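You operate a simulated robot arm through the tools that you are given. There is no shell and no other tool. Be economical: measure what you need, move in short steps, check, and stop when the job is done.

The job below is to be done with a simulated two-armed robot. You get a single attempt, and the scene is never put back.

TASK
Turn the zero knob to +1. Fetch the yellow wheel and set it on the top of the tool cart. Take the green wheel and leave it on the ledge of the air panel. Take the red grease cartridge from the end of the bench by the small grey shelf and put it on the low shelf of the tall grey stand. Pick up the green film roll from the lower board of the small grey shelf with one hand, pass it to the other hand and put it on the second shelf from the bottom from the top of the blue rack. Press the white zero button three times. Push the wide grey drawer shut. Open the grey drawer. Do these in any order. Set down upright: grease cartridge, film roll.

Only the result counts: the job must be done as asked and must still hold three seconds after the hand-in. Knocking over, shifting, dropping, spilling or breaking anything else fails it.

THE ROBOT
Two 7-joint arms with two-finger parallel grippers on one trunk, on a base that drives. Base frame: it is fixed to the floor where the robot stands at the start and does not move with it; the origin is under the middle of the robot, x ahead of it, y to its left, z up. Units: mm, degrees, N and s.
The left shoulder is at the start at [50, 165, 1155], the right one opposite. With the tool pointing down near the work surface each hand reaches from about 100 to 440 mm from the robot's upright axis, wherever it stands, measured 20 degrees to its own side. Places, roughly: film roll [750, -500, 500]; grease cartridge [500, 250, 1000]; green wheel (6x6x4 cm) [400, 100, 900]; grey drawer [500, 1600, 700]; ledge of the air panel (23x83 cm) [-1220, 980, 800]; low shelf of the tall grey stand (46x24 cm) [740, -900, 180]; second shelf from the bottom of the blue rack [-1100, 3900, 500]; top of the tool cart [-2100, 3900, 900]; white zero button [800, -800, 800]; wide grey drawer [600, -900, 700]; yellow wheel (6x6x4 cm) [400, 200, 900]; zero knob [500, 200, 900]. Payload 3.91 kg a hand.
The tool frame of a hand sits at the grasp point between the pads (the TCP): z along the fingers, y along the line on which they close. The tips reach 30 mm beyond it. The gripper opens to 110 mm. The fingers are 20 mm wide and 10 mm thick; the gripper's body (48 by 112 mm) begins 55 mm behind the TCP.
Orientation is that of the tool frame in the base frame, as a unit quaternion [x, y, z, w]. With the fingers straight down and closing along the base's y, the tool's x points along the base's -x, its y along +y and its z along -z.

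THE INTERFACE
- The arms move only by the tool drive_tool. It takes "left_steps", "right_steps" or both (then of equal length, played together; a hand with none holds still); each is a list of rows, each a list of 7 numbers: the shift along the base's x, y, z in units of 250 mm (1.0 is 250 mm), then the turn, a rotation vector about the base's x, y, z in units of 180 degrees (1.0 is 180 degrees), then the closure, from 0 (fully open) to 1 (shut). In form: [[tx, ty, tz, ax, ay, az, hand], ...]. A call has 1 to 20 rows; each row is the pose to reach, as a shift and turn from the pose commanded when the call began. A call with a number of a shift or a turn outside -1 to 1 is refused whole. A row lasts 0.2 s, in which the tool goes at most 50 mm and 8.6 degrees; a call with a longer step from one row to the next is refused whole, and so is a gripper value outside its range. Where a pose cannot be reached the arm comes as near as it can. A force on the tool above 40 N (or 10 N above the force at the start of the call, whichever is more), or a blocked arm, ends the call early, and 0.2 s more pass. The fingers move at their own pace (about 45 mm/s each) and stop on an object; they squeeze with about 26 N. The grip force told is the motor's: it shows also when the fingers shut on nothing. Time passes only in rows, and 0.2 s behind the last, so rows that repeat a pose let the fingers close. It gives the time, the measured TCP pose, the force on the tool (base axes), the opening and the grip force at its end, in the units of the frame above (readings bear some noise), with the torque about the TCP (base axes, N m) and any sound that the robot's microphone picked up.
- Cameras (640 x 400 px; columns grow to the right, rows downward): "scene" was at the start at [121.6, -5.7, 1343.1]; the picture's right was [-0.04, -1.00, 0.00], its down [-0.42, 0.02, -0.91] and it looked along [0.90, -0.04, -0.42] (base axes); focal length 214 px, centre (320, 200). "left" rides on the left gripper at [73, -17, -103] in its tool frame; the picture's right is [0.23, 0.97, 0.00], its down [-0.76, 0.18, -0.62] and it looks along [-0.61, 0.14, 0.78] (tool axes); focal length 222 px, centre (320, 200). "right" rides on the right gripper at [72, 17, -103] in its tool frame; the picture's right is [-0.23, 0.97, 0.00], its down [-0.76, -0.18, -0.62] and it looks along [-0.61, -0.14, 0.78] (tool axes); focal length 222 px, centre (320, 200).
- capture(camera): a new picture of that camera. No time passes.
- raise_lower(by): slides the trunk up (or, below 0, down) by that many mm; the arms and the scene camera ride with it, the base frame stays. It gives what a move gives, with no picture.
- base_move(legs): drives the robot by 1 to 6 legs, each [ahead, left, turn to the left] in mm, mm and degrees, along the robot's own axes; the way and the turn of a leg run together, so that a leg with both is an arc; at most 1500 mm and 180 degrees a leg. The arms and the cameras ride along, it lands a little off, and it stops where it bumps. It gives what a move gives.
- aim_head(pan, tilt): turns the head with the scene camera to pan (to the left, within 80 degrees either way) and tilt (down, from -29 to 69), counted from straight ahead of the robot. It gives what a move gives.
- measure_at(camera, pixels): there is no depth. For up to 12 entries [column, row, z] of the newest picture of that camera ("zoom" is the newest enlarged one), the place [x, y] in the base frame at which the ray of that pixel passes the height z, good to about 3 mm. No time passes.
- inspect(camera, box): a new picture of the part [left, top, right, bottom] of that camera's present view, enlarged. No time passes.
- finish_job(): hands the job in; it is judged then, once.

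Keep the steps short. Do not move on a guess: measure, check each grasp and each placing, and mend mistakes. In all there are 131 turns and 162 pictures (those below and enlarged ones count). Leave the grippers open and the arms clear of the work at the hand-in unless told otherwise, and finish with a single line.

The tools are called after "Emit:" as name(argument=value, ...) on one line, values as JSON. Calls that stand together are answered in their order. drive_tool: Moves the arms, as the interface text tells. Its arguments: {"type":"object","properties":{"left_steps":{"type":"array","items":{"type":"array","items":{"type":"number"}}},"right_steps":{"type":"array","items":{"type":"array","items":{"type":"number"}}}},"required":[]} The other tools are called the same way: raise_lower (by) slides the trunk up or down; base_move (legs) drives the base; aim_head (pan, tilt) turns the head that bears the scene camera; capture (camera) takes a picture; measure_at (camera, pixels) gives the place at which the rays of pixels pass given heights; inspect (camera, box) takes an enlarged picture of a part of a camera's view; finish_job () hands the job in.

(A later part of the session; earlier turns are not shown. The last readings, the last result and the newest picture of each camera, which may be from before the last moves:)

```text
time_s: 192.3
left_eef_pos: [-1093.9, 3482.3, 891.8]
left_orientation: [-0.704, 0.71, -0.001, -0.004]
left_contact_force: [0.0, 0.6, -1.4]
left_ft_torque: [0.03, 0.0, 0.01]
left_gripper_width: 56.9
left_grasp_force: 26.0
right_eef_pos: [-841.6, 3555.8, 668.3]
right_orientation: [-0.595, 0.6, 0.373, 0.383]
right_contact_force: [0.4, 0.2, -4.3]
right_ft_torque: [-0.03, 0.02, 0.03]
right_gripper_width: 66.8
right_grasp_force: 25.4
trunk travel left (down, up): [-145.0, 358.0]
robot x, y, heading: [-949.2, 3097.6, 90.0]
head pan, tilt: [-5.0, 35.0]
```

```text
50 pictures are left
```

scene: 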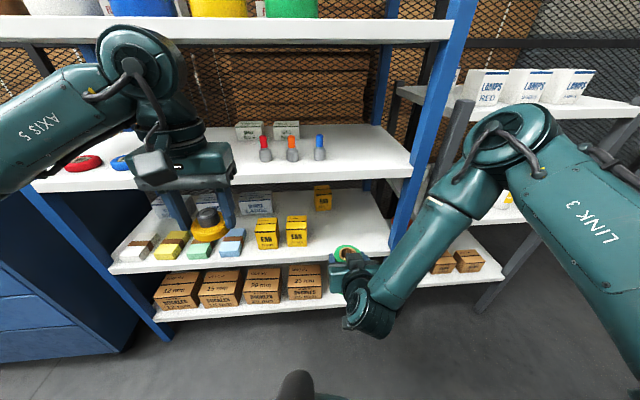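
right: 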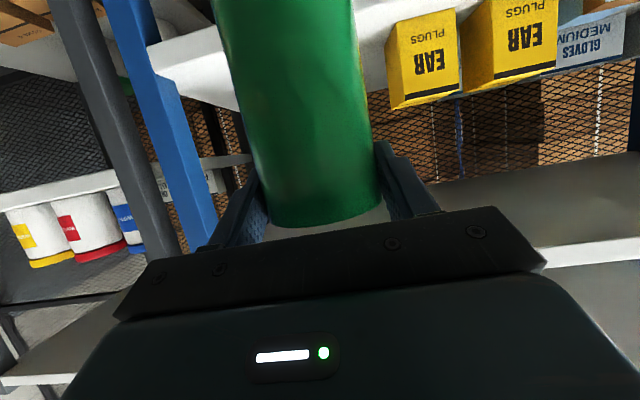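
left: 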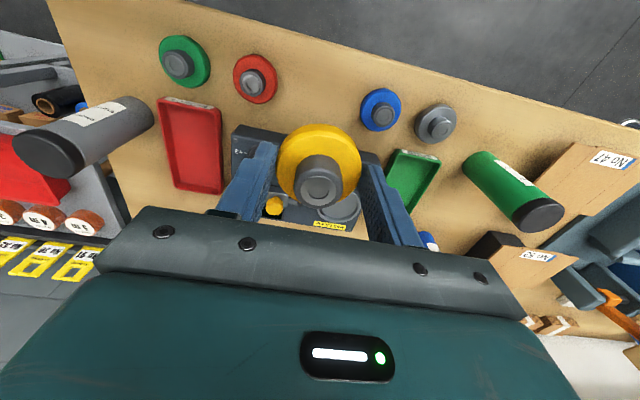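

Clear path to the right of the EAR PLUGS boxes. I extend the right hand to about (−792,3795,642).

Emit:
drive_tool(right_steps=[[0.05, 0.14, -0.03, 0, 0, 0, 1], [0.1, 0.3, -0.06, 0, 0, 0, 1], [0.15, 0.46, -0.09, 0, 0, 0, 1], [0.2, 0.62, -0.1, 0, 0, 0, 1], [0.2, 0.78, -0.1, 0, 0, 0, 1], [0.2, 0.94, -0.1, 0, 0, 0, 1], [0.2, 0.94, -0.1, 0, 0, 0, 1]])

Emit:
capture(camera="scene")

Emit:
capture(camera="right")

```text
time_s: 193.9
left_eef_pos: [-1094.9, 3483.7, 890.4]
left_orientation: [-0.705, 0.71, -0.003, -0.003]
left_contact_force: [-0.3, -0.5, -0.5]
left_ft_torque: [-0.05, -0.05, 0.01]
left_gripper_width: 56.9
left_grasp_force: 25.6
right_eef_pos: [-845.2, 3785.4, 671.2]
right_orientation: [-0.596, 0.601, 0.368, 0.385]
right_contact_force: [-0.2, 0.9, -5.0]
right_ft_torque: [0.01, -0.02, 0.02]
right_gripper_width: 67.0
right_grasp_force: 26.1
right hand out of reach, approached as far as the arm can: row 1, 2, 3, 4, 5, 6, 7
trunk travel left (down, up): [-145.0, 358.0]
robot x, y, heading: [-951.1, 3093.8, 90.0]
head pan, tilt: [-5.0, 35.0]
```

```text
49 pictures are left
```

scene: 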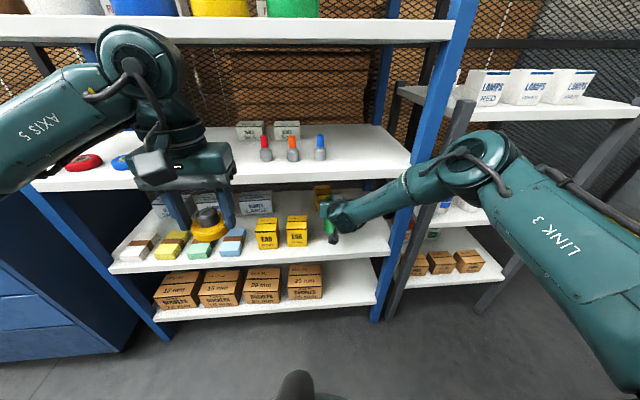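

```text
48 pictures are left
```

right: 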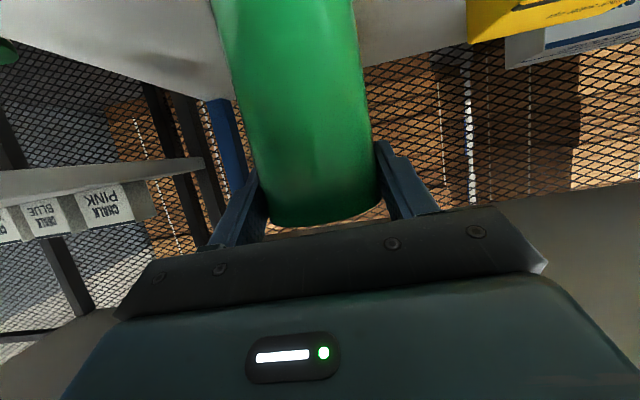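

The hand is over the shelf at (−845,3785) and arm-limited in z, so I lower it with the trunk: 55 mm, then small steps.

Emit:
raise_lower(by=-60)

Emit:
inspect(camera="scene", box=[220, 90, 460, 290])

Emit:
capture(camera="right")

```text
time_s: 194.9
left_eef_pos: [-1092.8, 3482.0, 831.4]
left_orientation: [-0.704, 0.71, -0.001, -0.004]
left_contact_force: [0.3, -1.4, -0.8]
left_ft_torque: [-0.03, -0.02, 0.0]
left_gripper_width: 57.0
left_grasp_force: 26.6
right_eef_pos: [-843.5, 3787.7, 615.0]
right_orientation: [-0.593, 0.6, 0.372, 0.387]
right_contact_force: [-1.4, 4.4, 11.1]
right_ft_torque: [0.26, 0.55, -0.15]
right_gripper_width: 66.8
right_grasp_force: 25.9
trunk travel left (down, up): [-85.0, 418.0]
robot x, y, heading: [-944.6, 3095.2, 90.0]
head pan, tilt: [-5.0, 35.0]
```

```text
2.00 times, centred on (340, 190) of scene
```

zoom: 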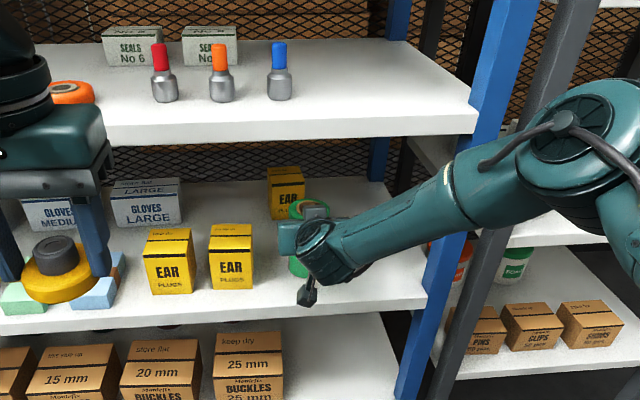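

```text
46 pictures are left
```

right: 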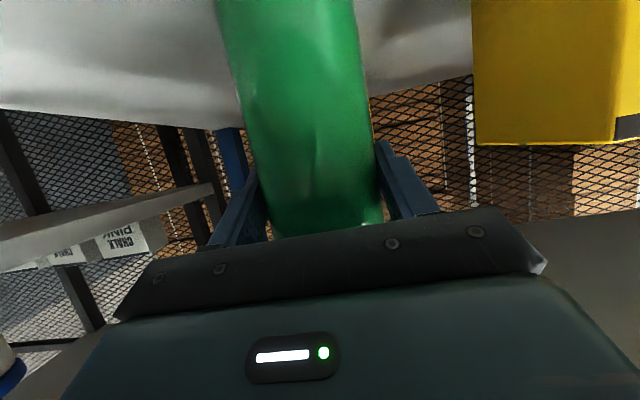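

Contact (+11 N up): the roll stands on shelf 2. I open to ~90 mm and withdraw straight back.

Emit:
drive_tool(right_steps=[[0, 0, 0.008, 0, 0, 0, 0.8], [0, 0, 0.008, 0, 0, 0, 0.5], [0, 0, 0.008, 0, 0, 0, 0.25], [0, 0, 0.008, 0, 0, 0, 0.18], [0, 0, 0.008, 0, 0, 0, 0.18], [0, -0.12, 0.008, 0, 0, 0, 0.18], [0, -0.28, 0.008, 0, 0, 0, 0.18], [0, -0.44, 0.008, 0, 0, 0, 0.18], [0, -0.6, 0.008, 0, 0, 0, 0.1], [0, -0.78, 0.008, 0, 0, 0, 0]])

Emit:
inspect(camera="scene", box=[220, 90, 460, 290])

```text
time_s: 197.1
left_eef_pos: [-1093.3, 3481.1, 832.8]
left_orientation: [-0.704, 0.71, -0.001, -0.004]
left_contact_force: [0.3, 0.2, -0.7]
left_ft_torque: [-0.01, 0.01, 0.01]
left_gripper_width: 56.9
left_grasp_force: 25.7
right_eef_pos: [-844.8, 3591.2, 614.5]
right_orientation: [-0.595, 0.601, 0.369, 0.385]
right_contact_force: [0.0, 0.0, -0.5]
right_ft_torque: [0.03, -0.02, 0.0]
right_gripper_width: 110.3
right_grasp_force: 0.1
trunk travel left (down, up): [-85.0, 418.0]
robot x, y, heading: [-948.1, 3096.6, 90.2]
head pan, tilt: [-5.0, 35.0]
```

```text
2.00 times, centred on (340, 190) of scene
```

zoom: 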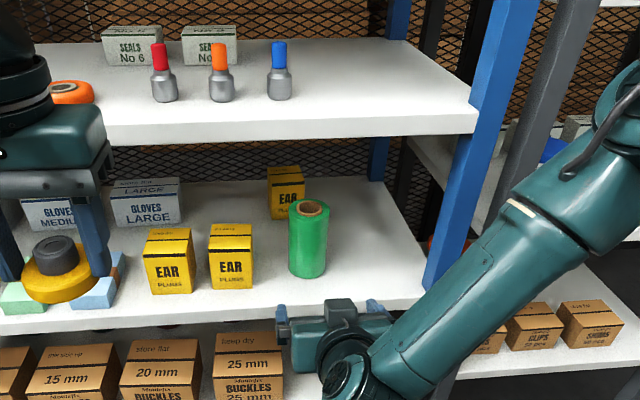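

Film roll stands upright. Now the tool cart: back off, raise the trunk 290, strafe left ~1000 and look at the cart top.

Emit:
base_move(legs=[[-220, 0, 0], [0, 950, 0]])

Emit:
raise_lower(by=290)

Emit:
aim_head(pan=0, tilt=35)

Emit:
capture(camera="scene")

Emit:
capture(camera="left")

```text
time_s: 207.3
left_eef_pos: [-2066.6, 3262.9, 831.7]
left_orientation: [-0.702, 0.712, -0.001, -0.004]
left_contact_force: [0.3, -0.1, -0.6]
left_ft_torque: [-0.02, 0.0, -0.02]
left_gripper_width: 56.9
left_grasp_force: 25.9
right_eef_pos: [-1814.2, 3370.4, 614.5]
right_orientation: [-0.593, 0.603, 0.368, 0.386]
right_contact_force: [-0.3, -0.1, -0.7]
right_ft_torque: [0.02, 0.01, -0.02]
right_gripper_width: 110.2
right_grasp_force: 0.0
trunk travel left (down, up): [-85.0, 418.0]
robot x, y, heading: [-1919.2, 2873.7, 89.4]
head pan, tilt: [-5.0, 35.0]
```

```text
time_s: 210.2
left_eef_pos: [-2064.1, 3264.6, 1121.4]
left_orientation: [-0.702, 0.712, -0.002, -0.003]
left_contact_force: [0.1, -0.6, -0.7]
left_ft_torque: [0.02, 0.01, 0.0]
left_gripper_width: 56.8
left_grasp_force: 26.0
right_eef_pos: [-1814.9, 3371.8, 904.8]
right_orientation: [-0.593, 0.603, 0.368, 0.386]
right_contact_force: [-0.1, 0.2, 0.2]
right_ft_torque: [-0.01, 0.0, -0.01]
right_gripper_width: 110.1
right_grasp_force: 0.1
trunk travel left (down, up): [-375.0, 128.0]
robot x, y, heading: [-1919.5, 2874.4, 89.8]
head pan, tilt: [-5.0, 35.0]
```

```text
time_s: 210.9
left_eef_pos: [-2064.9, 3263.9, 1121.4]
left_orientation: [-0.702, 0.712, -0.002, -0.004]
left_contact_force: [0.4, 0.4, -1.5]
left_ft_torque: [-0.03, 0.03, 0.01]
left_gripper_width: 56.9
left_grasp_force: 25.9
right_eef_pos: [-1816.0, 3371.3, 904.1]
right_orientation: [-0.593, 0.603, 0.368, 0.386]
right_contact_force: [0.3, 0.3, 0.0]
right_ft_torque: [0.02, 0.0, -0.01]
right_gripper_width: 109.8
right_grasp_force: 0.0
trunk travel left (down, up): [-375.0, 128.0]
robot x, y, heading: [-1923.5, 2877.4, 89.7]
head pan, tilt: [0.0, 35.0]
```

```text
44 pictures are left
```

scene: 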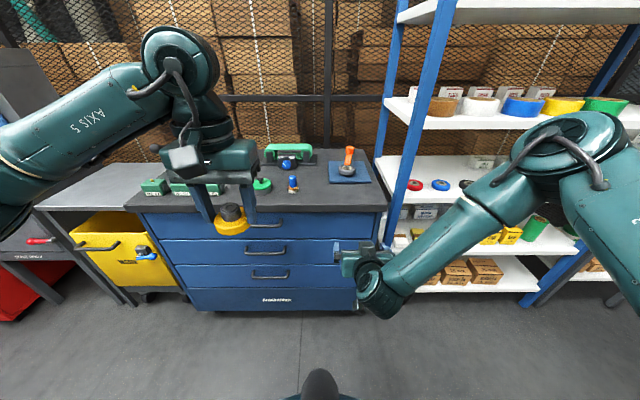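

```text
43 pictures are left
```

left: 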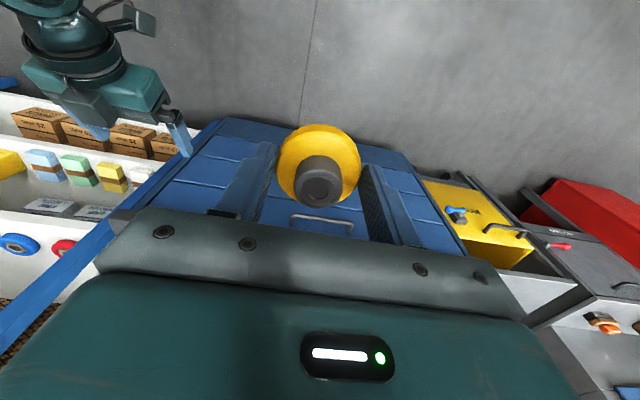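

Cart top has a free strip at front centre-right (~(325,198)). I measure heights/positions.

Emit:
measure_at(camera="scene", pixels=[[300, 211, 800], [300, 211, 850], [300, 211, 900], [300, 310, 0], [300, 310, 80], [320, 196, 850], [320, 196, 900], [293, 192, 880], [350, 183, 880], [262, 190, 880], [387, 209, 880], [140, 212, 880]])

```text
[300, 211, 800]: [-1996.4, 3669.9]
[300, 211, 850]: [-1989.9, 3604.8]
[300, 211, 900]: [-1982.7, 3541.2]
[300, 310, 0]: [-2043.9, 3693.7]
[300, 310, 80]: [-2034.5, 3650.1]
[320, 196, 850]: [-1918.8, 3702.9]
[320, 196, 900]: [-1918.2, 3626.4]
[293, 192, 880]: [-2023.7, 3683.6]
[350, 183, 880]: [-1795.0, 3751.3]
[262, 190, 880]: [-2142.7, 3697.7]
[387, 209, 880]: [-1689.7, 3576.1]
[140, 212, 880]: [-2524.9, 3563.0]
```

Cart top is probably z≈820–830. I tuck the right hand back and up, then drive so the wheel is over about (−1915,3725).

Emit:
drive_tool(right_steps=[[0, -0.13, 0.13, 0, 0, 0, 0], [0, -0.26, 0.26, 0, 0, 0, 0], [0, -0.39, 0.39, 0, 0, 0, 0], [0, -0.52, 0.52, 0, 0, 0, 0], [0, -0.65, 0.65, 0, 0, 0, 0], [0, -0.75, 0.78, 0, 0, 0, 0]])

Emit:
base_move(legs=[[0, -150, 0], [460, 0, 0]])

Emit:
capture(camera="scene")

Emit:
capture(camera="left")

```text
time_s: 212.3
left_eef_pos: [-2065.3, 3263.7, 1122.6]
left_orientation: [-0.702, 0.712, -0.001, -0.004]
left_contact_force: [-0.4, -0.3, -0.8]
left_ft_torque: [-0.03, 0.01, -0.01]
left_gripper_width: 56.9
left_grasp_force: 25.9
right_eef_pos: [-1871.4, 3225.7, 1100.8]
right_orientation: [-0.593, 0.603, 0.368, 0.387]
right_contact_force: [-0.1, -0.6, 0.3]
right_ft_torque: [-0.04, -0.01, -0.02]
right_gripper_width: 110.1
right_grasp_force: 0.1
right hand out of reach, approached as far as the arm can: row 4, 5, 6
trunk travel left (down, up): [-375.0, 128.0]
robot x, y, heading: [-1925.7, 2876.0, 90.0]
head pan, tilt: [0.0, 35.0]
```

```text
time_s: 216.6
left_eef_pos: [-1915.3, 3714.3, 1122.3]
left_orientation: [-0.702, 0.712, -0.001, -0.003]
left_contact_force: [-0.1, -0.4, -1.4]
left_ft_torque: [-0.01, -0.01, -0.03]
left_gripper_width: 57.1
left_grasp_force: 26.3
right_eef_pos: [-1721.0, 3677.1, 1102.1]
right_orientation: [-0.592, 0.603, 0.368, 0.387]
right_contact_force: [0.4, -0.3, 0.7]
right_ft_torque: [0.05, -0.02, -0.02]
right_gripper_width: 109.9
right_grasp_force: 0.0
trunk travel left (down, up): [-375.0, 128.0]
robot x, y, heading: [-1775.6, 3324.3, 89.8]
head pan, tilt: [0.0, 35.0]
stopped in leg 2: the robot was blocked; the commanded pose is now the measured one
```

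```text
42 pictures are left
```

scene: 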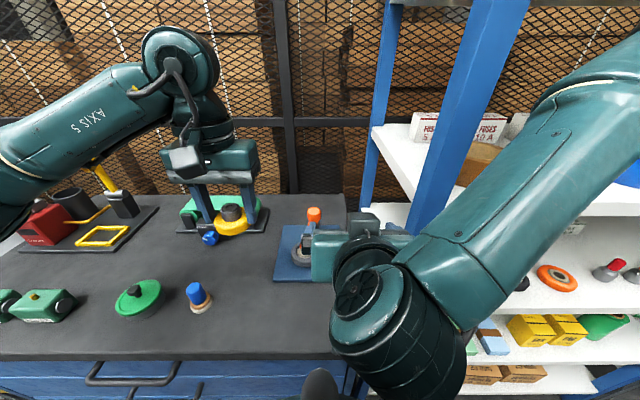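

```text
41 pictures are left
```

left: 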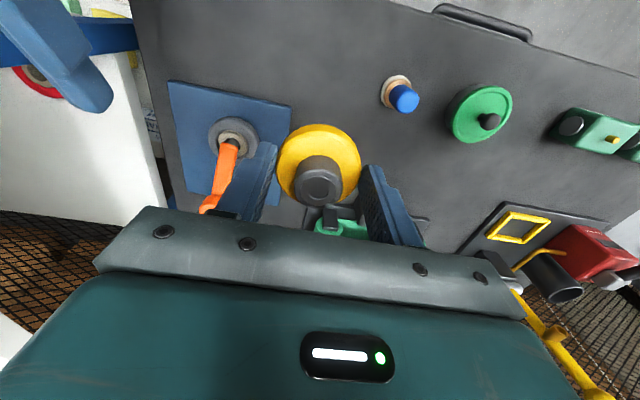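

Blocked a little early at the cart front; fine. I triangulate the cart top via the blue-cap item's base, the orange tool's pad corner and front edge.

Emit:
measure_at(camera="scene", pixels=[[202, 309, 820], [202, 309, 870], [202, 309, 920], [274, 281, 820], [274, 281, 870], [274, 281, 920], [300, 357, 870], [245, 205, 870]])

Emit:
measure_at(camera="left", pixels=[[392, 82, 820], [392, 82, 870], [392, 82, 920], [289, 104, 820], [289, 104, 870], [289, 104, 920], [345, 235, 870]])

```text
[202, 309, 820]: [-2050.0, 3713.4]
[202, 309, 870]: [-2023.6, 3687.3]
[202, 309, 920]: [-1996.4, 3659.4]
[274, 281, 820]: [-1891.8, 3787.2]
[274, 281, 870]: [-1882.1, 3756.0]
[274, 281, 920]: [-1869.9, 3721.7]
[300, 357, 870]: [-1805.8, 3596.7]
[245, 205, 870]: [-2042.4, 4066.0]
```

```text
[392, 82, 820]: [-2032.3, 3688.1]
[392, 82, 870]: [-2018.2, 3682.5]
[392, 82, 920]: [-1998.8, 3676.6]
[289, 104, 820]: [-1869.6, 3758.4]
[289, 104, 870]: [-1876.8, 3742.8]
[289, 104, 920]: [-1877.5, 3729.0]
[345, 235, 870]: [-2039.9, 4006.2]
```

Cart top z≈890. I'll set the wheel at (−1940,3650), clear of the blue-cap item and the tool pad. Lower to just above and look.

Emit:
drive_tool(left_steps=[[-0.04, -0.1, 0, 0, 0, 0, 1], [-0.08, -0.2, -0.06, 0, 0, 0, 1], [-0.1, -0.256, -0.2, 0, 0, 0, 1], [-0.1, -0.256, -0.38, 0, 0, 0, 1], [-0.1, -0.256, -0.56, 0, 0, 0, 1], [-0.1, -0.256, -0.7, 0, 0, 0, 1], [-0.1, -0.256, -0.74, 0, 0, 0, 1]])

Emit:
capture(camera="left")

Emit:
inspect(camera="scene", box=[100, 180, 360, 380])

```text
time_s: 218.2
left_eef_pos: [-1940.7, 3651.5, 936.6]
left_orientation: [-0.702, 0.712, -0.002, -0.004]
left_contact_force: [0.0, 0.1, -2.2]
left_ft_torque: [-0.02, -0.04, 0.03]
left_gripper_width: 56.8
left_grasp_force: 26.3
right_eef_pos: [-1722.0, 3677.3, 1102.6]
right_orientation: [-0.592, 0.603, 0.368, 0.387]
right_contact_force: [-0.8, 0.4, 0.1]
right_ft_torque: [0.05, 0.03, -0.01]
right_gripper_width: 109.8
right_grasp_force: 0.0
trunk travel left (down, up): [-375.0, 128.0]
robot x, y, heading: [-1770.8, 3324.7, 89.9]
head pan, tilt: [0.0, 35.0]
```

```text
40 pictures are left
```

left: 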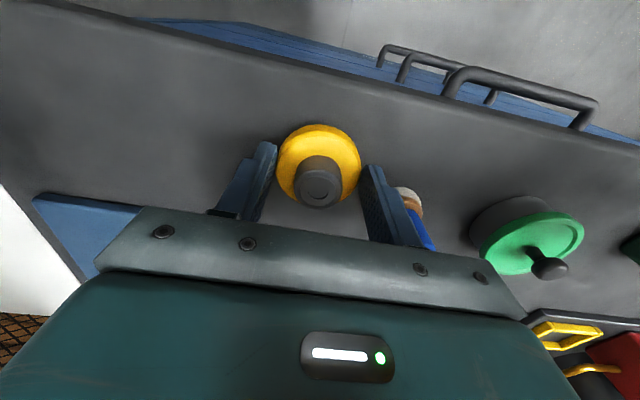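

```text
2.00 times, centred on (230, 280) of scene
```

zoom: 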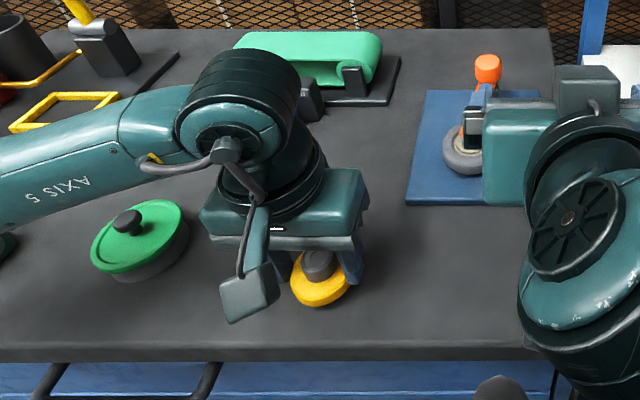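

Looks right; I shift 10 mm away from the blue item and lower until contact.

Emit:
drive_tool(left_steps=[[0.04, 0, 0, 0, 0, 0, 1], [0.04, 0, -0.02, 0, 0, 0, 1], [0.04, 0, -0.036, 0, 0, 0, 1], [0.04, 0, -0.046, 0, 0, 0, 1], [0.04, 0, -0.052, 0, 0, 0, 1]])

```text
time_s: 219.4
left_eef_pos: [-1929.7, 3650.1, 924.1]
left_orientation: [-0.703, 0.712, -0.001, -0.004]
left_contact_force: [-0.1, 0.1, -0.8]
left_ft_torque: [0.01, 0.0, 0.02]
left_gripper_width: 56.9
left_grasp_force: 25.6
right_eef_pos: [-1721.4, 3676.9, 1101.7]
right_orientation: [-0.593, 0.603, 0.368, 0.387]
right_contact_force: [0.3, 0.0, 0.7]
right_ft_torque: [0.01, 0.02, -0.02]
right_gripper_width: 109.9
right_grasp_force: 0.0
trunk travel left (down, up): [-375.0, 128.0]
robot x, y, heading: [-1769.6, 3324.7, 90.0]
head pan, tilt: [0.0, 35.0]
```

No contact yet; continue down in 2.5 mm rows with the force stop.

Emit:
drive_tool(left_steps=[[0, 0, -0.01, 0, 0, 0, 1], [0, 0, -0.02, 0, 0, 0, 1], [0, 0, -0.028, 0, 0, 0, 1], [0, 0, -0.036, 0, 0, 0, 1]])

Emit:
inspect(camera="scene", box=[180, 260, 280, 350])

```text
time_s: 220.4
left_eef_pos: [-1929.7, 3651.3, 918.0]
left_orientation: [-0.702, 0.712, 0.001, -0.002]
left_contact_force: [-3.3, -0.7, 33.5]
left_ft_torque: [0.18, 0.11, -0.11]
left_gripper_width: 57.9
left_grasp_force: 26.3
right_eef_pos: [-1721.2, 3676.2, 1101.7]
right_orientation: [-0.593, 0.603, 0.369, 0.386]
right_contact_force: [-0.6, -0.4, -0.4]
right_ft_torque: [-0.01, 0.01, -0.03]
right_gripper_width: 110.0
right_grasp_force: 0.1
trunk travel left (down, up): [-375.0, 128.0]
robot x, y, heading: [-1772.8, 3330.7, 89.8]
head pan, tilt: [0.0, 35.0]
```

```text
4.44 times, centred on (230, 305) of scene
```

zoom: 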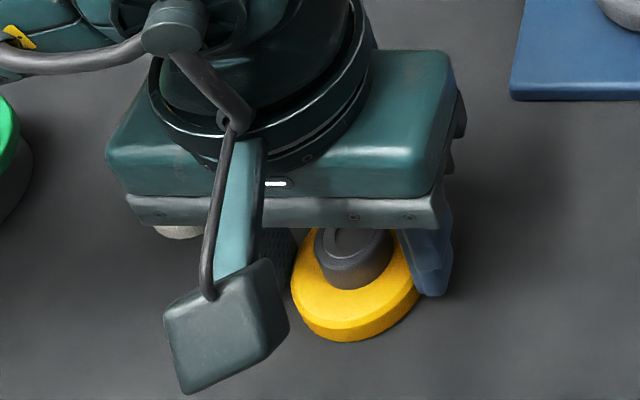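

Contact: the wheel rests on the cart. I ease up, open, lift away, and check.

Emit:
drive_tool(left_steps=[[0, 0, 0.012, 0, 0, 0, 0.8], [0, 0, 0.012, 0, 0, 0, 0.5], [0, 0, 0.012, 0, 0, 0, 0.35], [0, 0, 0.012, 0, 0, 0, 0.35], [0, 0, 0.1, 0, 0, 0, 0.35], [0, 0, 0.28, 0, 0, 0, 0.35], [0, 0, 0.46, 0, 0, 0, 0.2], [0, 0, 0.64, 0, 0, 0, 0], [0, 0, 0.8, 0, 0, 0, 0]])

Emit:
base_move(legs=[[-430, 0, 0]])

Emit:
inspect(camera="scene", box=[140, 100, 460, 300])

```text
time_s: 222.4
left_eef_pos: [-1931.0, 3649.0, 1113.6]
left_orientation: [-0.702, 0.712, -0.002, -0.004]
left_contact_force: [-1.2, 1.0, 0.9]
left_ft_torque: [-0.02, 0.01, 0.0]
left_gripper_width: 109.9
left_grasp_force: 0.1
right_eef_pos: [-1720.8, 3677.3, 1101.4]
right_orientation: [-0.592, 0.603, 0.368, 0.386]
right_contact_force: [0.9, 0.0, 0.2]
right_ft_torque: [0.04, 0.04, 0.01]
right_gripper_width: 109.9
right_grasp_force: 0.0
trunk travel left (down, up): [-375.0, 128.0]
robot x, y, heading: [-1772.3, 3325.7, 89.6]
head pan, tilt: [0.0, 35.0]
```

```text
time_s: 225.0
left_eef_pos: [-1934.4, 3220.1, 1114.2]
left_orientation: [-0.705, 0.71, -0.002, -0.003]
left_contact_force: [0.0, -0.6, -0.1]
left_ft_torque: [0.0, 0.0, 0.01]
left_gripper_width: 109.8
left_grasp_force: 0.1
right_eef_pos: [-1723.9, 3249.2, 1101.5]
right_orientation: [-0.595, 0.601, 0.369, 0.385]
right_contact_force: [-0.3, 0.7, 0.6]
right_ft_torque: [0.01, -0.03, -0.01]
right_gripper_width: 110.1
right_grasp_force: 0.0
trunk travel left (down, up): [-375.0, 128.0]
robot x, y, heading: [-1769.8, 2897.0, 90.3]
head pan, tilt: [0.0, 35.0]
```

```text
2.00 times, centred on (300, 200) of scene
```

zoom: 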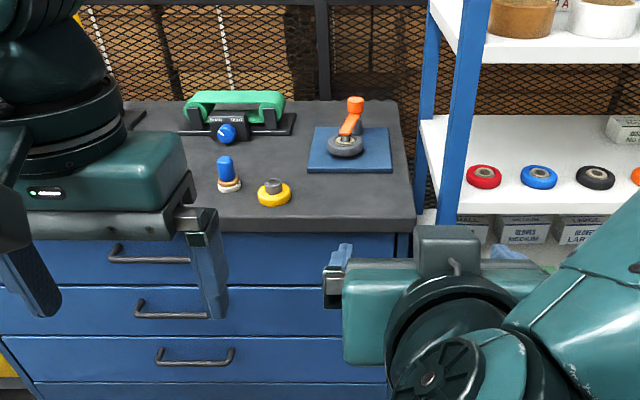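

Yellow wheel sits on the cart. Now to the grey drawer: drive back to the aisle, y≈1600, and face the bench (+x).

Emit:
base_move(legs=[[0, -800, 0], [0, -800, 0], [-1250, 0, 0], [0, 0, -90]])

Emit:
aim_head(pan=0, tilt=38)

Emit:
capture(camera="scene")

```text
time_s: 249.1
left_eef_pos: [141.7, 1802.7, 1112.9]
left_orientation: [0.003, 1.0, 0.001, -0.004]
left_contact_force: [0.1, 0.3, 0.5]
left_ft_torque: [0.0, -0.01, 0.0]
left_gripper_width: 110.1
left_grasp_force: 0.1
right_eef_pos: [171.0, 1593.6, 1101.5]
right_orientation: [0.005, 0.846, -0.011, 0.533]
right_contact_force: [-0.8, 0.8, -0.2]
right_ft_torque: [0.0, 0.03, 0.0]
right_gripper_width: 110.0
right_grasp_force: 0.1
trunk travel left (down, up): [-375.0, 128.0]
robot x, y, heading: [-176.2, 1641.0, 0.2]
head pan, tilt: [0.0, 35.0]
```

```text
time_s: 249.7
left_eef_pos: [141.8, 1803.3, 1112.7]
left_orientation: [0.004, 1.0, 0.002, -0.004]
left_contact_force: [-0.7, -0.4, 0.4]
left_ft_torque: [0.0, 0.01, -0.03]
left_gripper_width: 109.9
left_grasp_force: 0.0
right_eef_pos: [171.6, 1593.9, 1101.4]
right_orientation: [0.005, 0.846, -0.011, 0.533]
right_contact_force: [-0.4, 0.1, 0.0]
right_ft_torque: [0.0, 0.02, -0.01]
right_gripper_width: 109.8
right_grasp_force: 0.0
trunk travel left (down, up): [-375.0, 128.0]
robot x, y, heading: [-178.1, 1640.1, 0.1]
head pan, tilt: [0.0, 38.0]
```

```text
36 pictures are left
```

scene: 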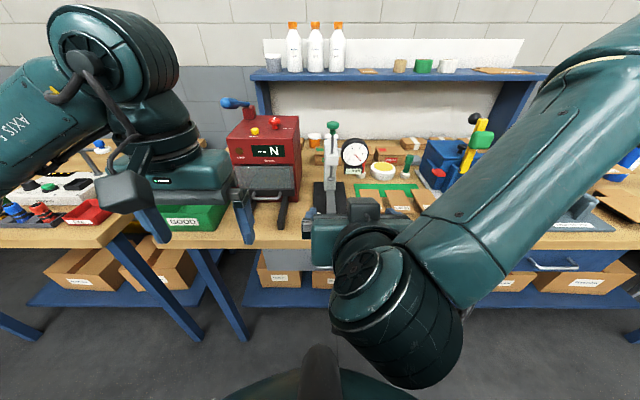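

The right arm hides the grey drawer (a grey front peeks at (290,260)). I lower the trunk 200, lift the right hand and move left hand aside to see.

Emit:
drive_tool(right_steps=[[0, -0.18, 0.05, 0, 0, 0, 0], [0, -0.36, 0.1, 0, 0, 0, 0], [0, -0.54, 0.15, 0, 0, 0, 0], [0, -0.72, 0.2, 0, 0, 0, 0], [0, -0.9, 0.25, 0, 0, 0, 0]])

Emit:
raise_lower(by=-250)

Emit:
capture(camera="scene")

```text
time_s: 250.9
left_eef_pos: [140.2, 1802.5, 1115.7]
left_orientation: [0.004, 1.0, 0.003, -0.003]
left_contact_force: [0.3, -0.2, 0.9]
left_ft_torque: [0.01, 0.01, 0.02]
left_gripper_width: 109.8
left_grasp_force: 0.0
right_eef_pos: [220.7, 1352.3, 1203.1]
right_orientation: [0.004, 0.846, -0.01, 0.533]
right_contact_force: [0.6, 0.9, 0.2]
right_ft_torque: [-0.01, -0.02, 0.01]
right_gripper_width: 109.9
right_grasp_force: 0.1
right hand out of reach, approached as far as the arm can: row 1, 2, 3, 4, 5
trunk travel left (down, up): [-375.0, 128.0]
robot x, y, heading: [-180.2, 1643.8, -0.0]
head pan, tilt: [0.0, 38.0]
```

```text
time_s: 253.5
left_eef_pos: [141.3, 1804.5, 864.0]
left_orientation: [0.004, 1.0, 0.002, -0.003]
left_contact_force: [0.4, -0.5, -0.9]
left_ft_torque: [-0.03, -0.01, 0.0]
left_gripper_width: 110.0
left_grasp_force: 0.1
right_eef_pos: [222.2, 1354.8, 953.1]
right_orientation: [0.004, 0.846, -0.011, 0.533]
right_contact_force: [0.1, -0.5, -0.5]
right_ft_torque: [-0.02, 0.03, 0.01]
right_gripper_width: 109.7
right_grasp_force: 0.2
trunk travel left (down, up): [-125.0, 378.0]
robot x, y, heading: [-178.0, 1641.8, 0.3]
head pan, tilt: [0.0, 38.0]
```

```text
35 pictures are left
```

scene: 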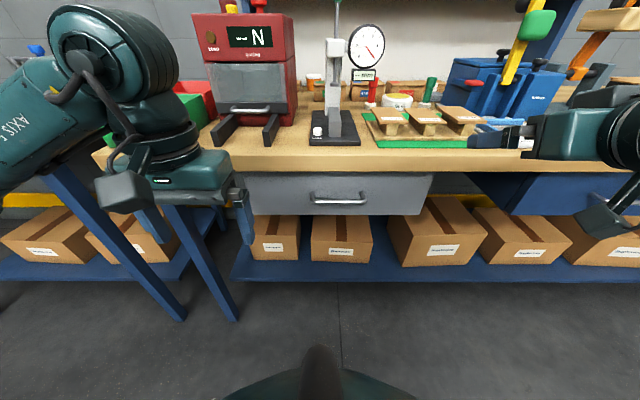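

Grey drawer with bar handle at (338,199). I lower the trunk another 110 to triangulate it.

Emit:
measure_at(camera="scene", pixels=[[338, 201, 720], [338, 201, 760], [338, 201, 800], [313, 199, 760], [364, 198, 760], [300, 170, 885], [300, 173, 850]])

Emit:
raise_lower(by=-120)

Emit:
capture(camera="scene")

Emit:
inspect(camera="scene", box=[220, 100, 460, 260])

```text
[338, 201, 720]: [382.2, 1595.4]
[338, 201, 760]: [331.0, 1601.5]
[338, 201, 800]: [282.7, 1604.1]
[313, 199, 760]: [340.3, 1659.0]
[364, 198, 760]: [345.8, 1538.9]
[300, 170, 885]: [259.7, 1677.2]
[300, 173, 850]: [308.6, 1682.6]
```

```text
time_s: 255.0
left_eef_pos: [142.3, 1802.4, 744.2]
left_orientation: [0.004, 1.0, 0.002, -0.004]
left_contact_force: [0.3, 0.8, -0.2]
left_ft_torque: [-0.03, -0.02, -0.01]
left_gripper_width: 109.9
left_grasp_force: 0.0
right_eef_pos: [221.4, 1354.7, 831.9]
right_orientation: [0.004, 0.846, -0.011, 0.533]
right_contact_force: [1.3, -0.1, -0.4]
right_ft_torque: [-0.03, -0.01, -0.01]
right_gripper_width: 110.0
right_grasp_force: 0.1
trunk travel left (down, up): [-5.0, 498.0]
robot x, y, heading: [-180.6, 1637.9, 0.3]
head pan, tilt: [0.0, 38.0]
```

```text
34 pictures are left
```

scene: 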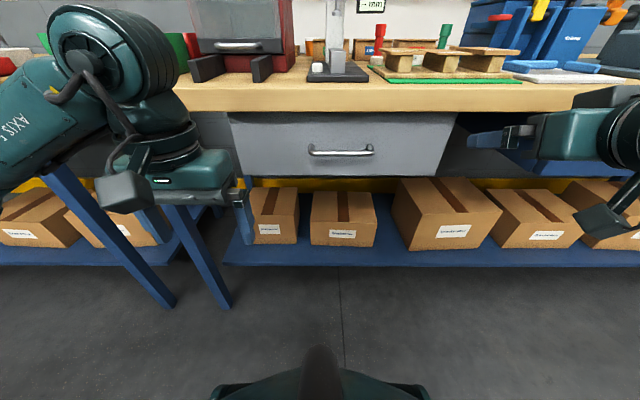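

```text
2.50 times, centred on (340, 180) of scene
```

zoom: 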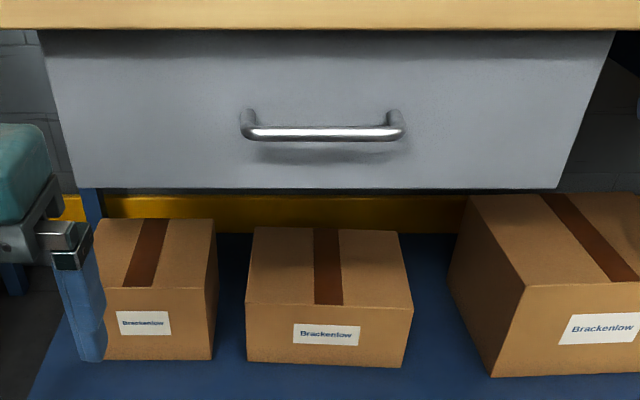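

Measure the bar (zoom 323,133) from this view.

Emit:
measure_at(camera="zoom", pixels=[[323, 133, 720], [323, 133, 760], [323, 133, 800], [243, 130, 770], [403, 130, 770], [323, 185, 700], [323, 28, 850]])

```text
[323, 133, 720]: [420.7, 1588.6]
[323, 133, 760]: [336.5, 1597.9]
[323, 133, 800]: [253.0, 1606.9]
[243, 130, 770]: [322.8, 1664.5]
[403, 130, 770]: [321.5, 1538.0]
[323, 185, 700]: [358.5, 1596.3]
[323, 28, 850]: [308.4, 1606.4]
```

Handle bar ≈ (323,1600,766), 125 mm wide, drawer front x≈357. With the trunk high the arm can fold well: raise trunk 370, shift the base 125 left, and bring the right hand level, rolled 90°, in front of the bar.

Emit:
raise_lower(by=370)

Emit:
base_move(legs=[[0, 125, 0]])

Emit:
drive_tool(right_steps=[[-0.01, 0.04, -0.1, 0, -0.035, 0, 0], [-0.02, 0.1, -0.24, 0, -0.07, 0, 0.1], [-0.03, 0.16, -0.4, 0, -0.105, 0, 0.2], [-0.04, 0.24, -0.56, 0, -0.141, 0, 0.3], [-0.05, 0.32, -0.72, 0, -0.141, 0, 0.4], [-0.05, 0.4, -0.86, 0, -0.141, 0, 0.5], [-0.05, 0.48, -0.96, 0, -0.141, 0, 0.5]])

Emit:
drive_tool(right_steps=[[0, 0, -0.07, -0.0455, 0, 0, 0.5], [0, 0, -0.14, -0.091, 0, 0, 0.5], [0, 0, -0.21, -0.1365, 0, 0, 0.5], [0, 0, -0.28, -0.182, 0, 0, 0.5], [0, 0, -0.35, -0.2275, 0, 0, 0.5], [0, 0, -0.42, -0.273, 0, 0, 0.5], [0, 0, -0.49, -0.3185, 0, 0, 0.5], [0, 0, -0.56, -0.364, 0, 0, 0.5], [0, 0, -0.63, -0.4095, 0, 0, 0.5], [0, 0, -0.7, -0.455, 0, 0, 0.5], [0, 0, -0.76, -0.5, 0, 0, 0.5]])

Emit:
capture(camera="scene")

Emit:
capture(camera="right")

```text
time_s: 258.6
left_eef_pos: [142.0, 1802.2, 1113.5]
left_orientation: [0.003, 1.0, 0.002, -0.004]
left_contact_force: [-0.3, 0.0, -0.3]
left_ft_torque: [0.0, 0.02, -0.02]
left_gripper_width: 109.8
left_grasp_force: 0.0
right_eef_pos: [221.9, 1354.2, 1202.5]
right_orientation: [0.004, 0.846, -0.01, 0.533]
right_contact_force: [0.2, -0.5, 0.3]
right_ft_torque: [-0.01, 0.02, 0.0]
right_gripper_width: 109.8
right_grasp_force: 0.1
trunk travel left (down, up): [-375.0, 128.0]
robot x, y, heading: [-181.6, 1643.2, 0.3]
head pan, tilt: [0.0, 38.0]
```

```text
time_s: 260.4
left_eef_pos: [141.0, 1928.2, 1114.2]
left_orientation: [0.004, 1.0, 0.002, -0.003]
left_contact_force: [0.0, -1.2, 0.2]
left_ft_torque: [-0.03, 0.02, -0.01]
left_gripper_width: 109.8
left_grasp_force: 0.0
right_eef_pos: [222.1, 1479.5, 1201.0]
right_orientation: [0.004, 0.846, -0.011, 0.533]
right_contact_force: [0.6, -0.3, 0.3]
right_ft_torque: [0.0, 0.0, 0.02]
right_gripper_width: 110.1
right_grasp_force: 0.1
trunk travel left (down, up): [-375.0, 128.0]
robot x, y, heading: [-178.7, 1767.3, -0.0]
head pan, tilt: [0.0, 38.0]
```

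```text
time_s: 262.1
left_eef_pos: [139.9, 1928.5, 1114.6]
left_orientation: [0.004, 1.0, 0.002, -0.003]
left_contact_force: [-0.2, 0.5, 0.3]
left_ft_torque: [0.01, -0.04, 0.02]
left_gripper_width: 109.9
left_grasp_force: 0.0
right_eef_pos: [250.6, 1636.9, 1018.2]
right_orientation: [0.053, 0.71, -0.026, 0.702]
right_contact_force: [-0.4, -0.2, 0.0]
right_ft_torque: [0.0, -0.01, 0.02]
right_gripper_width: 54.8
right_grasp_force: 0.0
right hand out of reach, approached as far as the arm can: row 1, 2, 3, 4, 5, 6, 7
trunk travel left (down, up): [-375.0, 128.0]
robot x, y, heading: [-179.7, 1766.7, 0.2]
head pan, tilt: [0.0, 38.0]
stopped in row 7 (right hand): the arm was blocked; the commanded pose is now the measured one
```

```text
time_s: 264.6
left_eef_pos: [141.1, 1927.5, 1113.3]
left_orientation: [0.004, 1.0, 0.002, -0.004]
left_contact_force: [1.4, 0.2, 0.1]
left_ft_torque: [0.0, -0.01, 0.0]
left_gripper_width: 110.2
left_grasp_force: 0.1
right_eef_pos: [271.1, 1757.4, 925.8]
right_orientation: [0.461, -0.499, 0.52, -0.518]
right_contact_force: [0.0, 0.1, -0.3]
right_ft_torque: [0.04, -0.02, 0.01]
right_gripper_width: 55.0
right_grasp_force: 0.0
right hand out of reach, approached as far as the arm can: row 1, 2, 3, 4, 5, 6, 7, 8, 9, 10, 11
trunk travel left (down, up): [-375.0, 128.0]
robot x, y, heading: [-180.3, 1768.0, 0.3]
head pan, tilt: [0.0, 38.0]
```

```text
32 pictures are left
```

scene: 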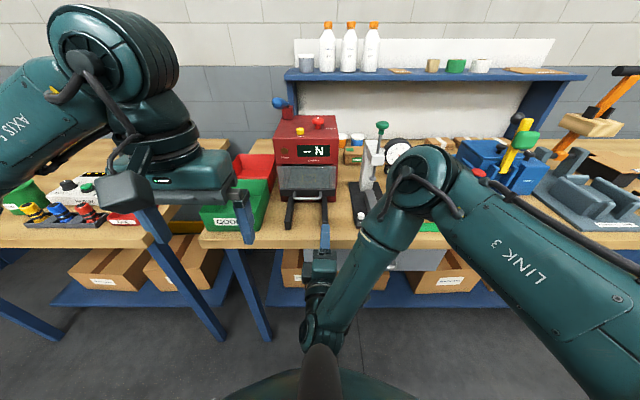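

```text
31 pictures are left
```

right: 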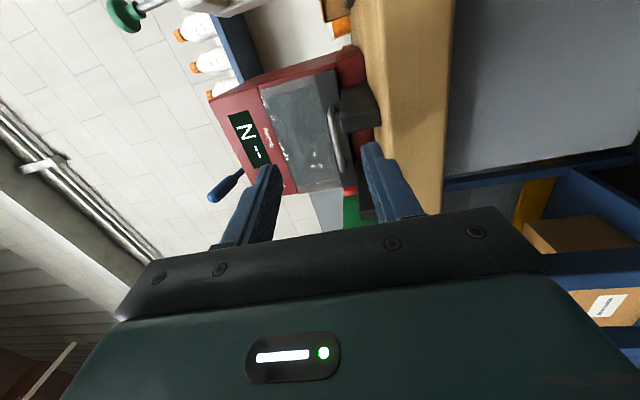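

The hand is level and rolled correctly but sits at y 1757, z 926. I use base and trunk instead: back 50, right 157, trunk down 160, then look.

Emit:
base_move(legs=[[-55, 0, 0], [0, -155, 0]])

Emit:
raise_lower(by=-161)

Emit:
capture(camera="right")

Emit:
capture(camera="scene")

```text
time_s: 267.1
left_eef_pos: [88.1, 1771.8, 1114.2]
left_orientation: [0.004, 1.0, 0.002, -0.003]
left_contact_force: [0.5, -0.2, -0.2]
left_ft_torque: [0.01, 0.01, -0.03]
left_gripper_width: 109.9
left_grasp_force: 0.1
right_eef_pos: [218.6, 1602.4, 926.2]
right_orientation: [0.46, -0.5, 0.52, -0.518]
right_contact_force: [-0.5, -0.3, 0.6]
right_ft_torque: [0.01, -0.01, 0.02]
right_gripper_width: 54.9
right_grasp_force: 0.1
trunk travel left (down, up): [-375.0, 128.0]
robot x, y, heading: [-233.6, 1612.4, -0.1]
head pan, tilt: [0.0, 38.0]
```

```text
time_s: 268.9
left_eef_pos: [88.1, 1773.7, 952.9]
left_orientation: [0.004, 1.0, 0.002, -0.003]
left_contact_force: [0.0, 0.0, -0.8]
left_ft_torque: [0.04, 0.0, 0.03]
left_gripper_width: 110.2
left_grasp_force: 0.0
right_eef_pos: [219.8, 1602.7, 765.5]
right_orientation: [0.46, -0.5, 0.519, -0.519]
right_contact_force: [0.2, 0.1, 0.5]
right_ft_torque: [0.0, 0.01, 0.03]
right_gripper_width: 55.1
right_grasp_force: 0.1
trunk travel left (down, up): [-214.0, 289.0]
robot x, y, heading: [-236.4, 1608.7, 0.4]
head pan, tilt: [0.0, 38.0]
```

```text
30 pictures are left
```

right: 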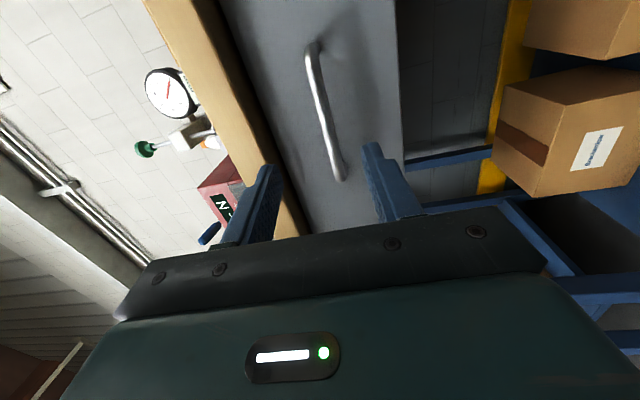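

```text
29 pictures are left
```

scene: 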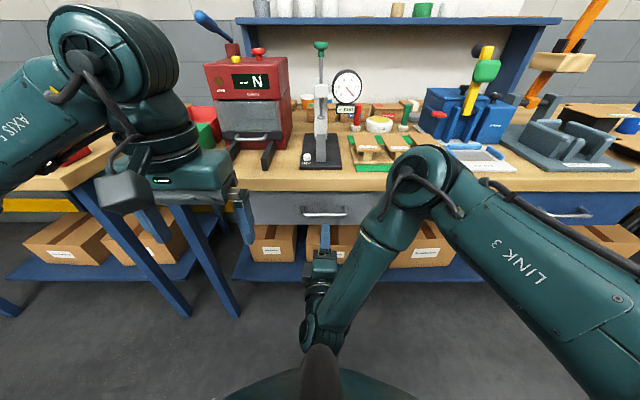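

The bar lies between the two fingers, centred. I drive ahead 97 mm, then close on the bar.

Emit:
base_move(legs=[[97, 0, 0]])

Emit:
drive_tool(right_steps=[[0, 0, 0, 0, 0, 0, 0.7], [0, 0, 0, 0, 0, 0, 1], [0, 0, 0, 0, 0, 0, 1], [0, 0, 0, 0, 0, 0, 1]])

Emit:
capture(camera="right")

```text
time_s: 270.1
left_eef_pos: [184.7, 1774.4, 951.0]
left_orientation: [0.004, 1.0, 0.002, -0.005]
left_contact_force: [-0.3, 0.4, -0.7]
left_ft_torque: [-0.07, -0.01, 0.0]
left_gripper_width: 109.8
left_grasp_force: 0.0
right_eef_pos: [316.0, 1602.3, 765.1]
right_orientation: [0.46, -0.5, 0.52, -0.518]
right_contact_force: [-0.8, -0.1, -0.5]
right_ft_torque: [-0.02, -0.02, 0.01]
right_gripper_width: 55.1
right_grasp_force: 0.0
trunk travel left (down, up): [-214.0, 289.0]
robot x, y, heading: [-134.7, 1611.2, 0.0]
head pan, tilt: [0.0, 38.0]
```

```text
time_s: 271.1
left_eef_pos: [184.6, 1773.2, 953.4]
left_orientation: [0.003, 1.0, 0.001, -0.004]
left_contact_force: [-0.8, -0.7, -0.8]
left_ft_torque: [0.0, 0.0, 0.0]
left_gripper_width: 109.7
left_grasp_force: 0.1
right_eef_pos: [315.6, 1602.6, 765.7]
right_orientation: [0.46, -0.499, 0.521, -0.519]
right_contact_force: [-1.1, 1.4, 5.8]
right_ft_torque: [-0.83, -0.04, -0.06]
right_gripper_width: 12.1
right_grasp_force: 45.4
trunk travel left (down, up): [-214.0, 289.0]
robot x, y, heading: [-135.8, 1611.5, 0.2]
head pan, tilt: [0.0, 38.0]
```

```text
28 pictures are left
```

right: 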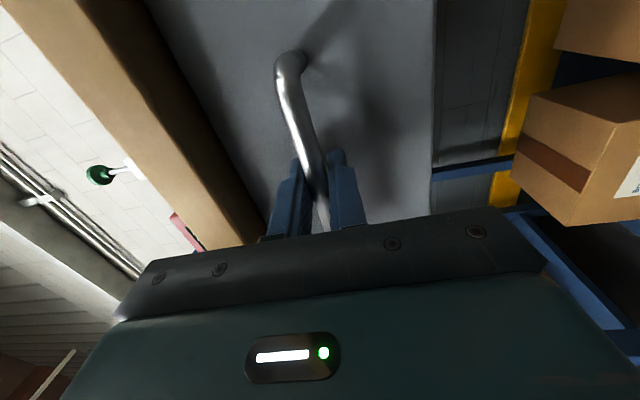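

Gripped the bar (12 mm). Pull by driving back 230 mm.

Emit:
base_move(legs=[[-120, 0, 0], [-110, 0, 0]])

Emit:
capture(camera="scene")

```text
time_s: 273.1
left_eef_pos: [-45.6, 1773.3, 952.3]
left_orientation: [0.001, 1.0, 0.002, -0.004]
left_contact_force: [0.4, 0.2, -0.3]
left_ft_torque: [0.03, -0.01, 0.0]
left_gripper_width: 109.8
left_grasp_force: 0.1
right_eef_pos: [86.4, 1601.9, 765.8]
right_orientation: [-0.46, 0.498, -0.519, 0.519]
right_contact_force: [-0.3, -4.7, 11.3]
right_ft_torque: [-0.97, -0.06, -0.33]
right_gripper_width: 12.1
right_grasp_force: 44.9
trunk travel left (down, up): [-214.0, 289.0]
robot x, y, heading: [-364.8, 1610.1, 0.1]
head pan, tilt: [0.0, 38.0]
```

```text
27 pictures are left
```

scene: 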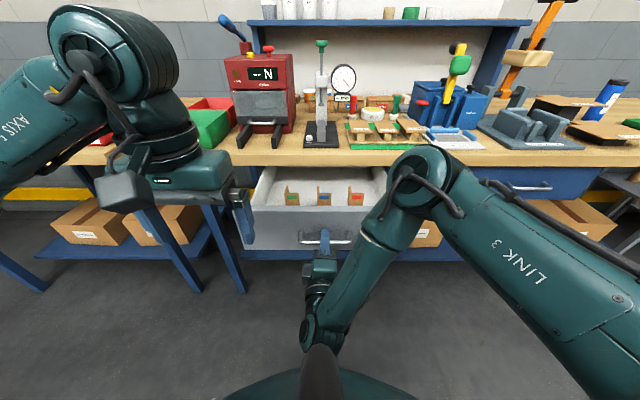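

The drawer is open ~230 mm. I release the bar, retract and raise the right hand, raise the trunk.

Emit:
drive_tool(right_steps=[[0, 0, 0, 0, 0, 0, 0.7], [0, 0, 0, 0, 0, 0, 0.4], [0, 0, 0, 0, 0, 0, 0.4], [-0.1, 0, 0, 0, 0, 0, 0.4], [-0.2, 0, 0, 0, 0, 0, 0.4], [-0.28, 0, 0.04, 0, 0, 0, 0.4]])

Emit:
inspect(camera="scene", box=[200, 140, 460, 320])

```text
time_s: 274.5
left_eef_pos: [-44.9, 1773.0, 953.3]
left_orientation: [0.003, 1.0, 0.002, -0.004]
left_contact_force: [-0.6, 0.8, -0.1]
left_ft_torque: [0.0, -0.04, 0.01]
left_gripper_width: 110.0
left_grasp_force: 0.0
right_eef_pos: [62.1, 1618.5, 789.5]
right_orientation: [0.46, -0.501, 0.518, -0.518]
right_contact_force: [-0.1, 0.3, 0.2]
right_ft_torque: [-0.03, -0.01, 0.0]
right_gripper_width: 66.1
right_grasp_force: 0.0
right hand out of reach, approached as far as the arm can: row 4, 5, 6
trunk travel left (down, up): [-214.0, 289.0]
robot x, y, heading: [-368.1, 1609.7, 0.2]
head pan, tilt: [0.0, 38.0]
```

```text
2.22 times, centred on (330, 230) of scene
```

zoom: 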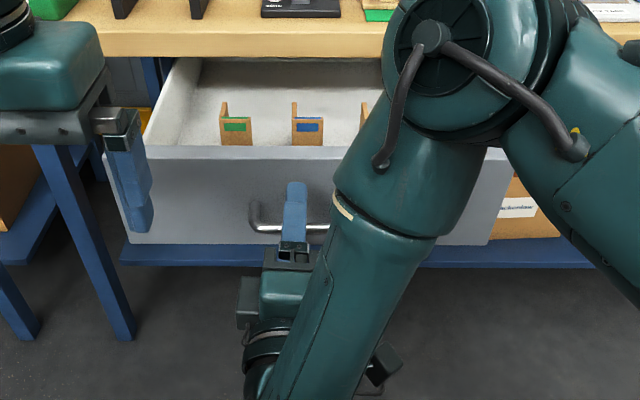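

Fingers nearly clear. I back the base 35, raise the trunk 285, then drive along the aisle to the wheels.

Emit:
base_move(legs=[[-35, 0, 0]])

Emit:
raise_lower(by=285)

Emit:
inspect(camera="scene", box=[180, 180, 460, 380])

Emit:
base_move(legs=[[120, -420, 0], [0, -680, 0], [0, -600, 0], [260, 0, 0]])

Emit:
capture(camera="left")

```text
time_s: 275.4
left_eef_pos: [-80.6, 1772.9, 953.1]
left_orientation: [0.002, 1.0, 0.002, -0.004]
left_contact_force: [-0.3, -0.3, -0.7]
left_ft_torque: [0.01, -0.01, 0.02]
left_gripper_width: 109.8
left_grasp_force: 0.0
right_eef_pos: [26.6, 1616.7, 790.1]
right_orientation: [0.461, -0.5, 0.519, -0.518]
right_contact_force: [-0.6, -0.9, -0.2]
right_ft_torque: [-0.01, -0.02, -0.04]
right_gripper_width: 65.9
right_grasp_force: 0.1
trunk travel left (down, up): [-214.0, 289.0]
robot x, y, heading: [-397.8, 1611.1, 0.2]
head pan, tilt: [0.0, 38.0]
```

```text
time_s: 278.2
left_eef_pos: [-79.8, 1772.8, 1236.8]
left_orientation: [0.002, 1.0, 0.001, -0.004]
left_contact_force: [0.2, -0.3, 0.5]
left_ft_torque: [0.04, 0.03, 0.01]
left_gripper_width: 109.9
left_grasp_force: 0.1
right_eef_pos: [26.7, 1618.2, 1074.8]
right_orientation: [0.461, -0.5, 0.519, -0.517]
right_contact_force: [-0.1, -0.1, 0.6]
right_ft_torque: [0.01, 0.0, 0.02]
right_gripper_width: 66.0
right_grasp_force: 0.1
trunk travel left (down, up): [-499.0, 4.0]
robot x, y, heading: [-399.9, 1607.4, 0.3]
head pan, tilt: [0.0, 38.0]
```

```text
2.00 times, centred on (320, 280) of scene
```

zoom: 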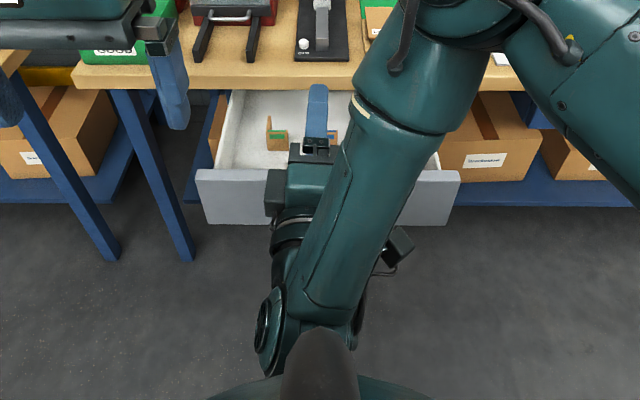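

```text
time_s: 295.2
left_eef_pos: [319.0, 84.4, 1237.5]
left_orientation: [-0.002, 1.0, 0.001, -0.005]
left_contact_force: [-0.1, -0.6, 0.3]
left_ft_torque: [0.02, -0.01, 0.03]
left_gripper_width: 109.9
left_grasp_force: 0.2
right_eef_pos: [428.2, -69.5, 1074.7]
right_orientation: [-0.463, 0.498, -0.516, 0.52]
right_contact_force: [-0.1, 0.5, -0.2]
right_ft_torque: [-0.01, 0.0, -0.03]
right_gripper_width: 66.0
right_grasp_force: 0.1
trunk travel left (down, up): [-499.0, 4.0]
robot x, y, heading: [-3.7, -84.1, 0.7]
head pan, tilt: [0.0, 38.0]
```

```text
24 pictures are left
```

left: 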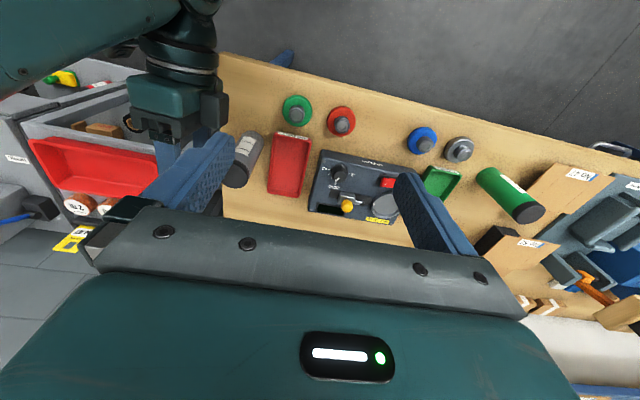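

Green wheel in left view at (297,112). Measure it once more.

Emit:
measure_at(camera="left", pixels=[[297, 115, 920], [297, 109, 895], [313, 111, 895], [281, 107, 895]])

```text
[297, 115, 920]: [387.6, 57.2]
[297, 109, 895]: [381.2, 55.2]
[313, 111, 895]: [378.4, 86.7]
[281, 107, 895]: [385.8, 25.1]
```

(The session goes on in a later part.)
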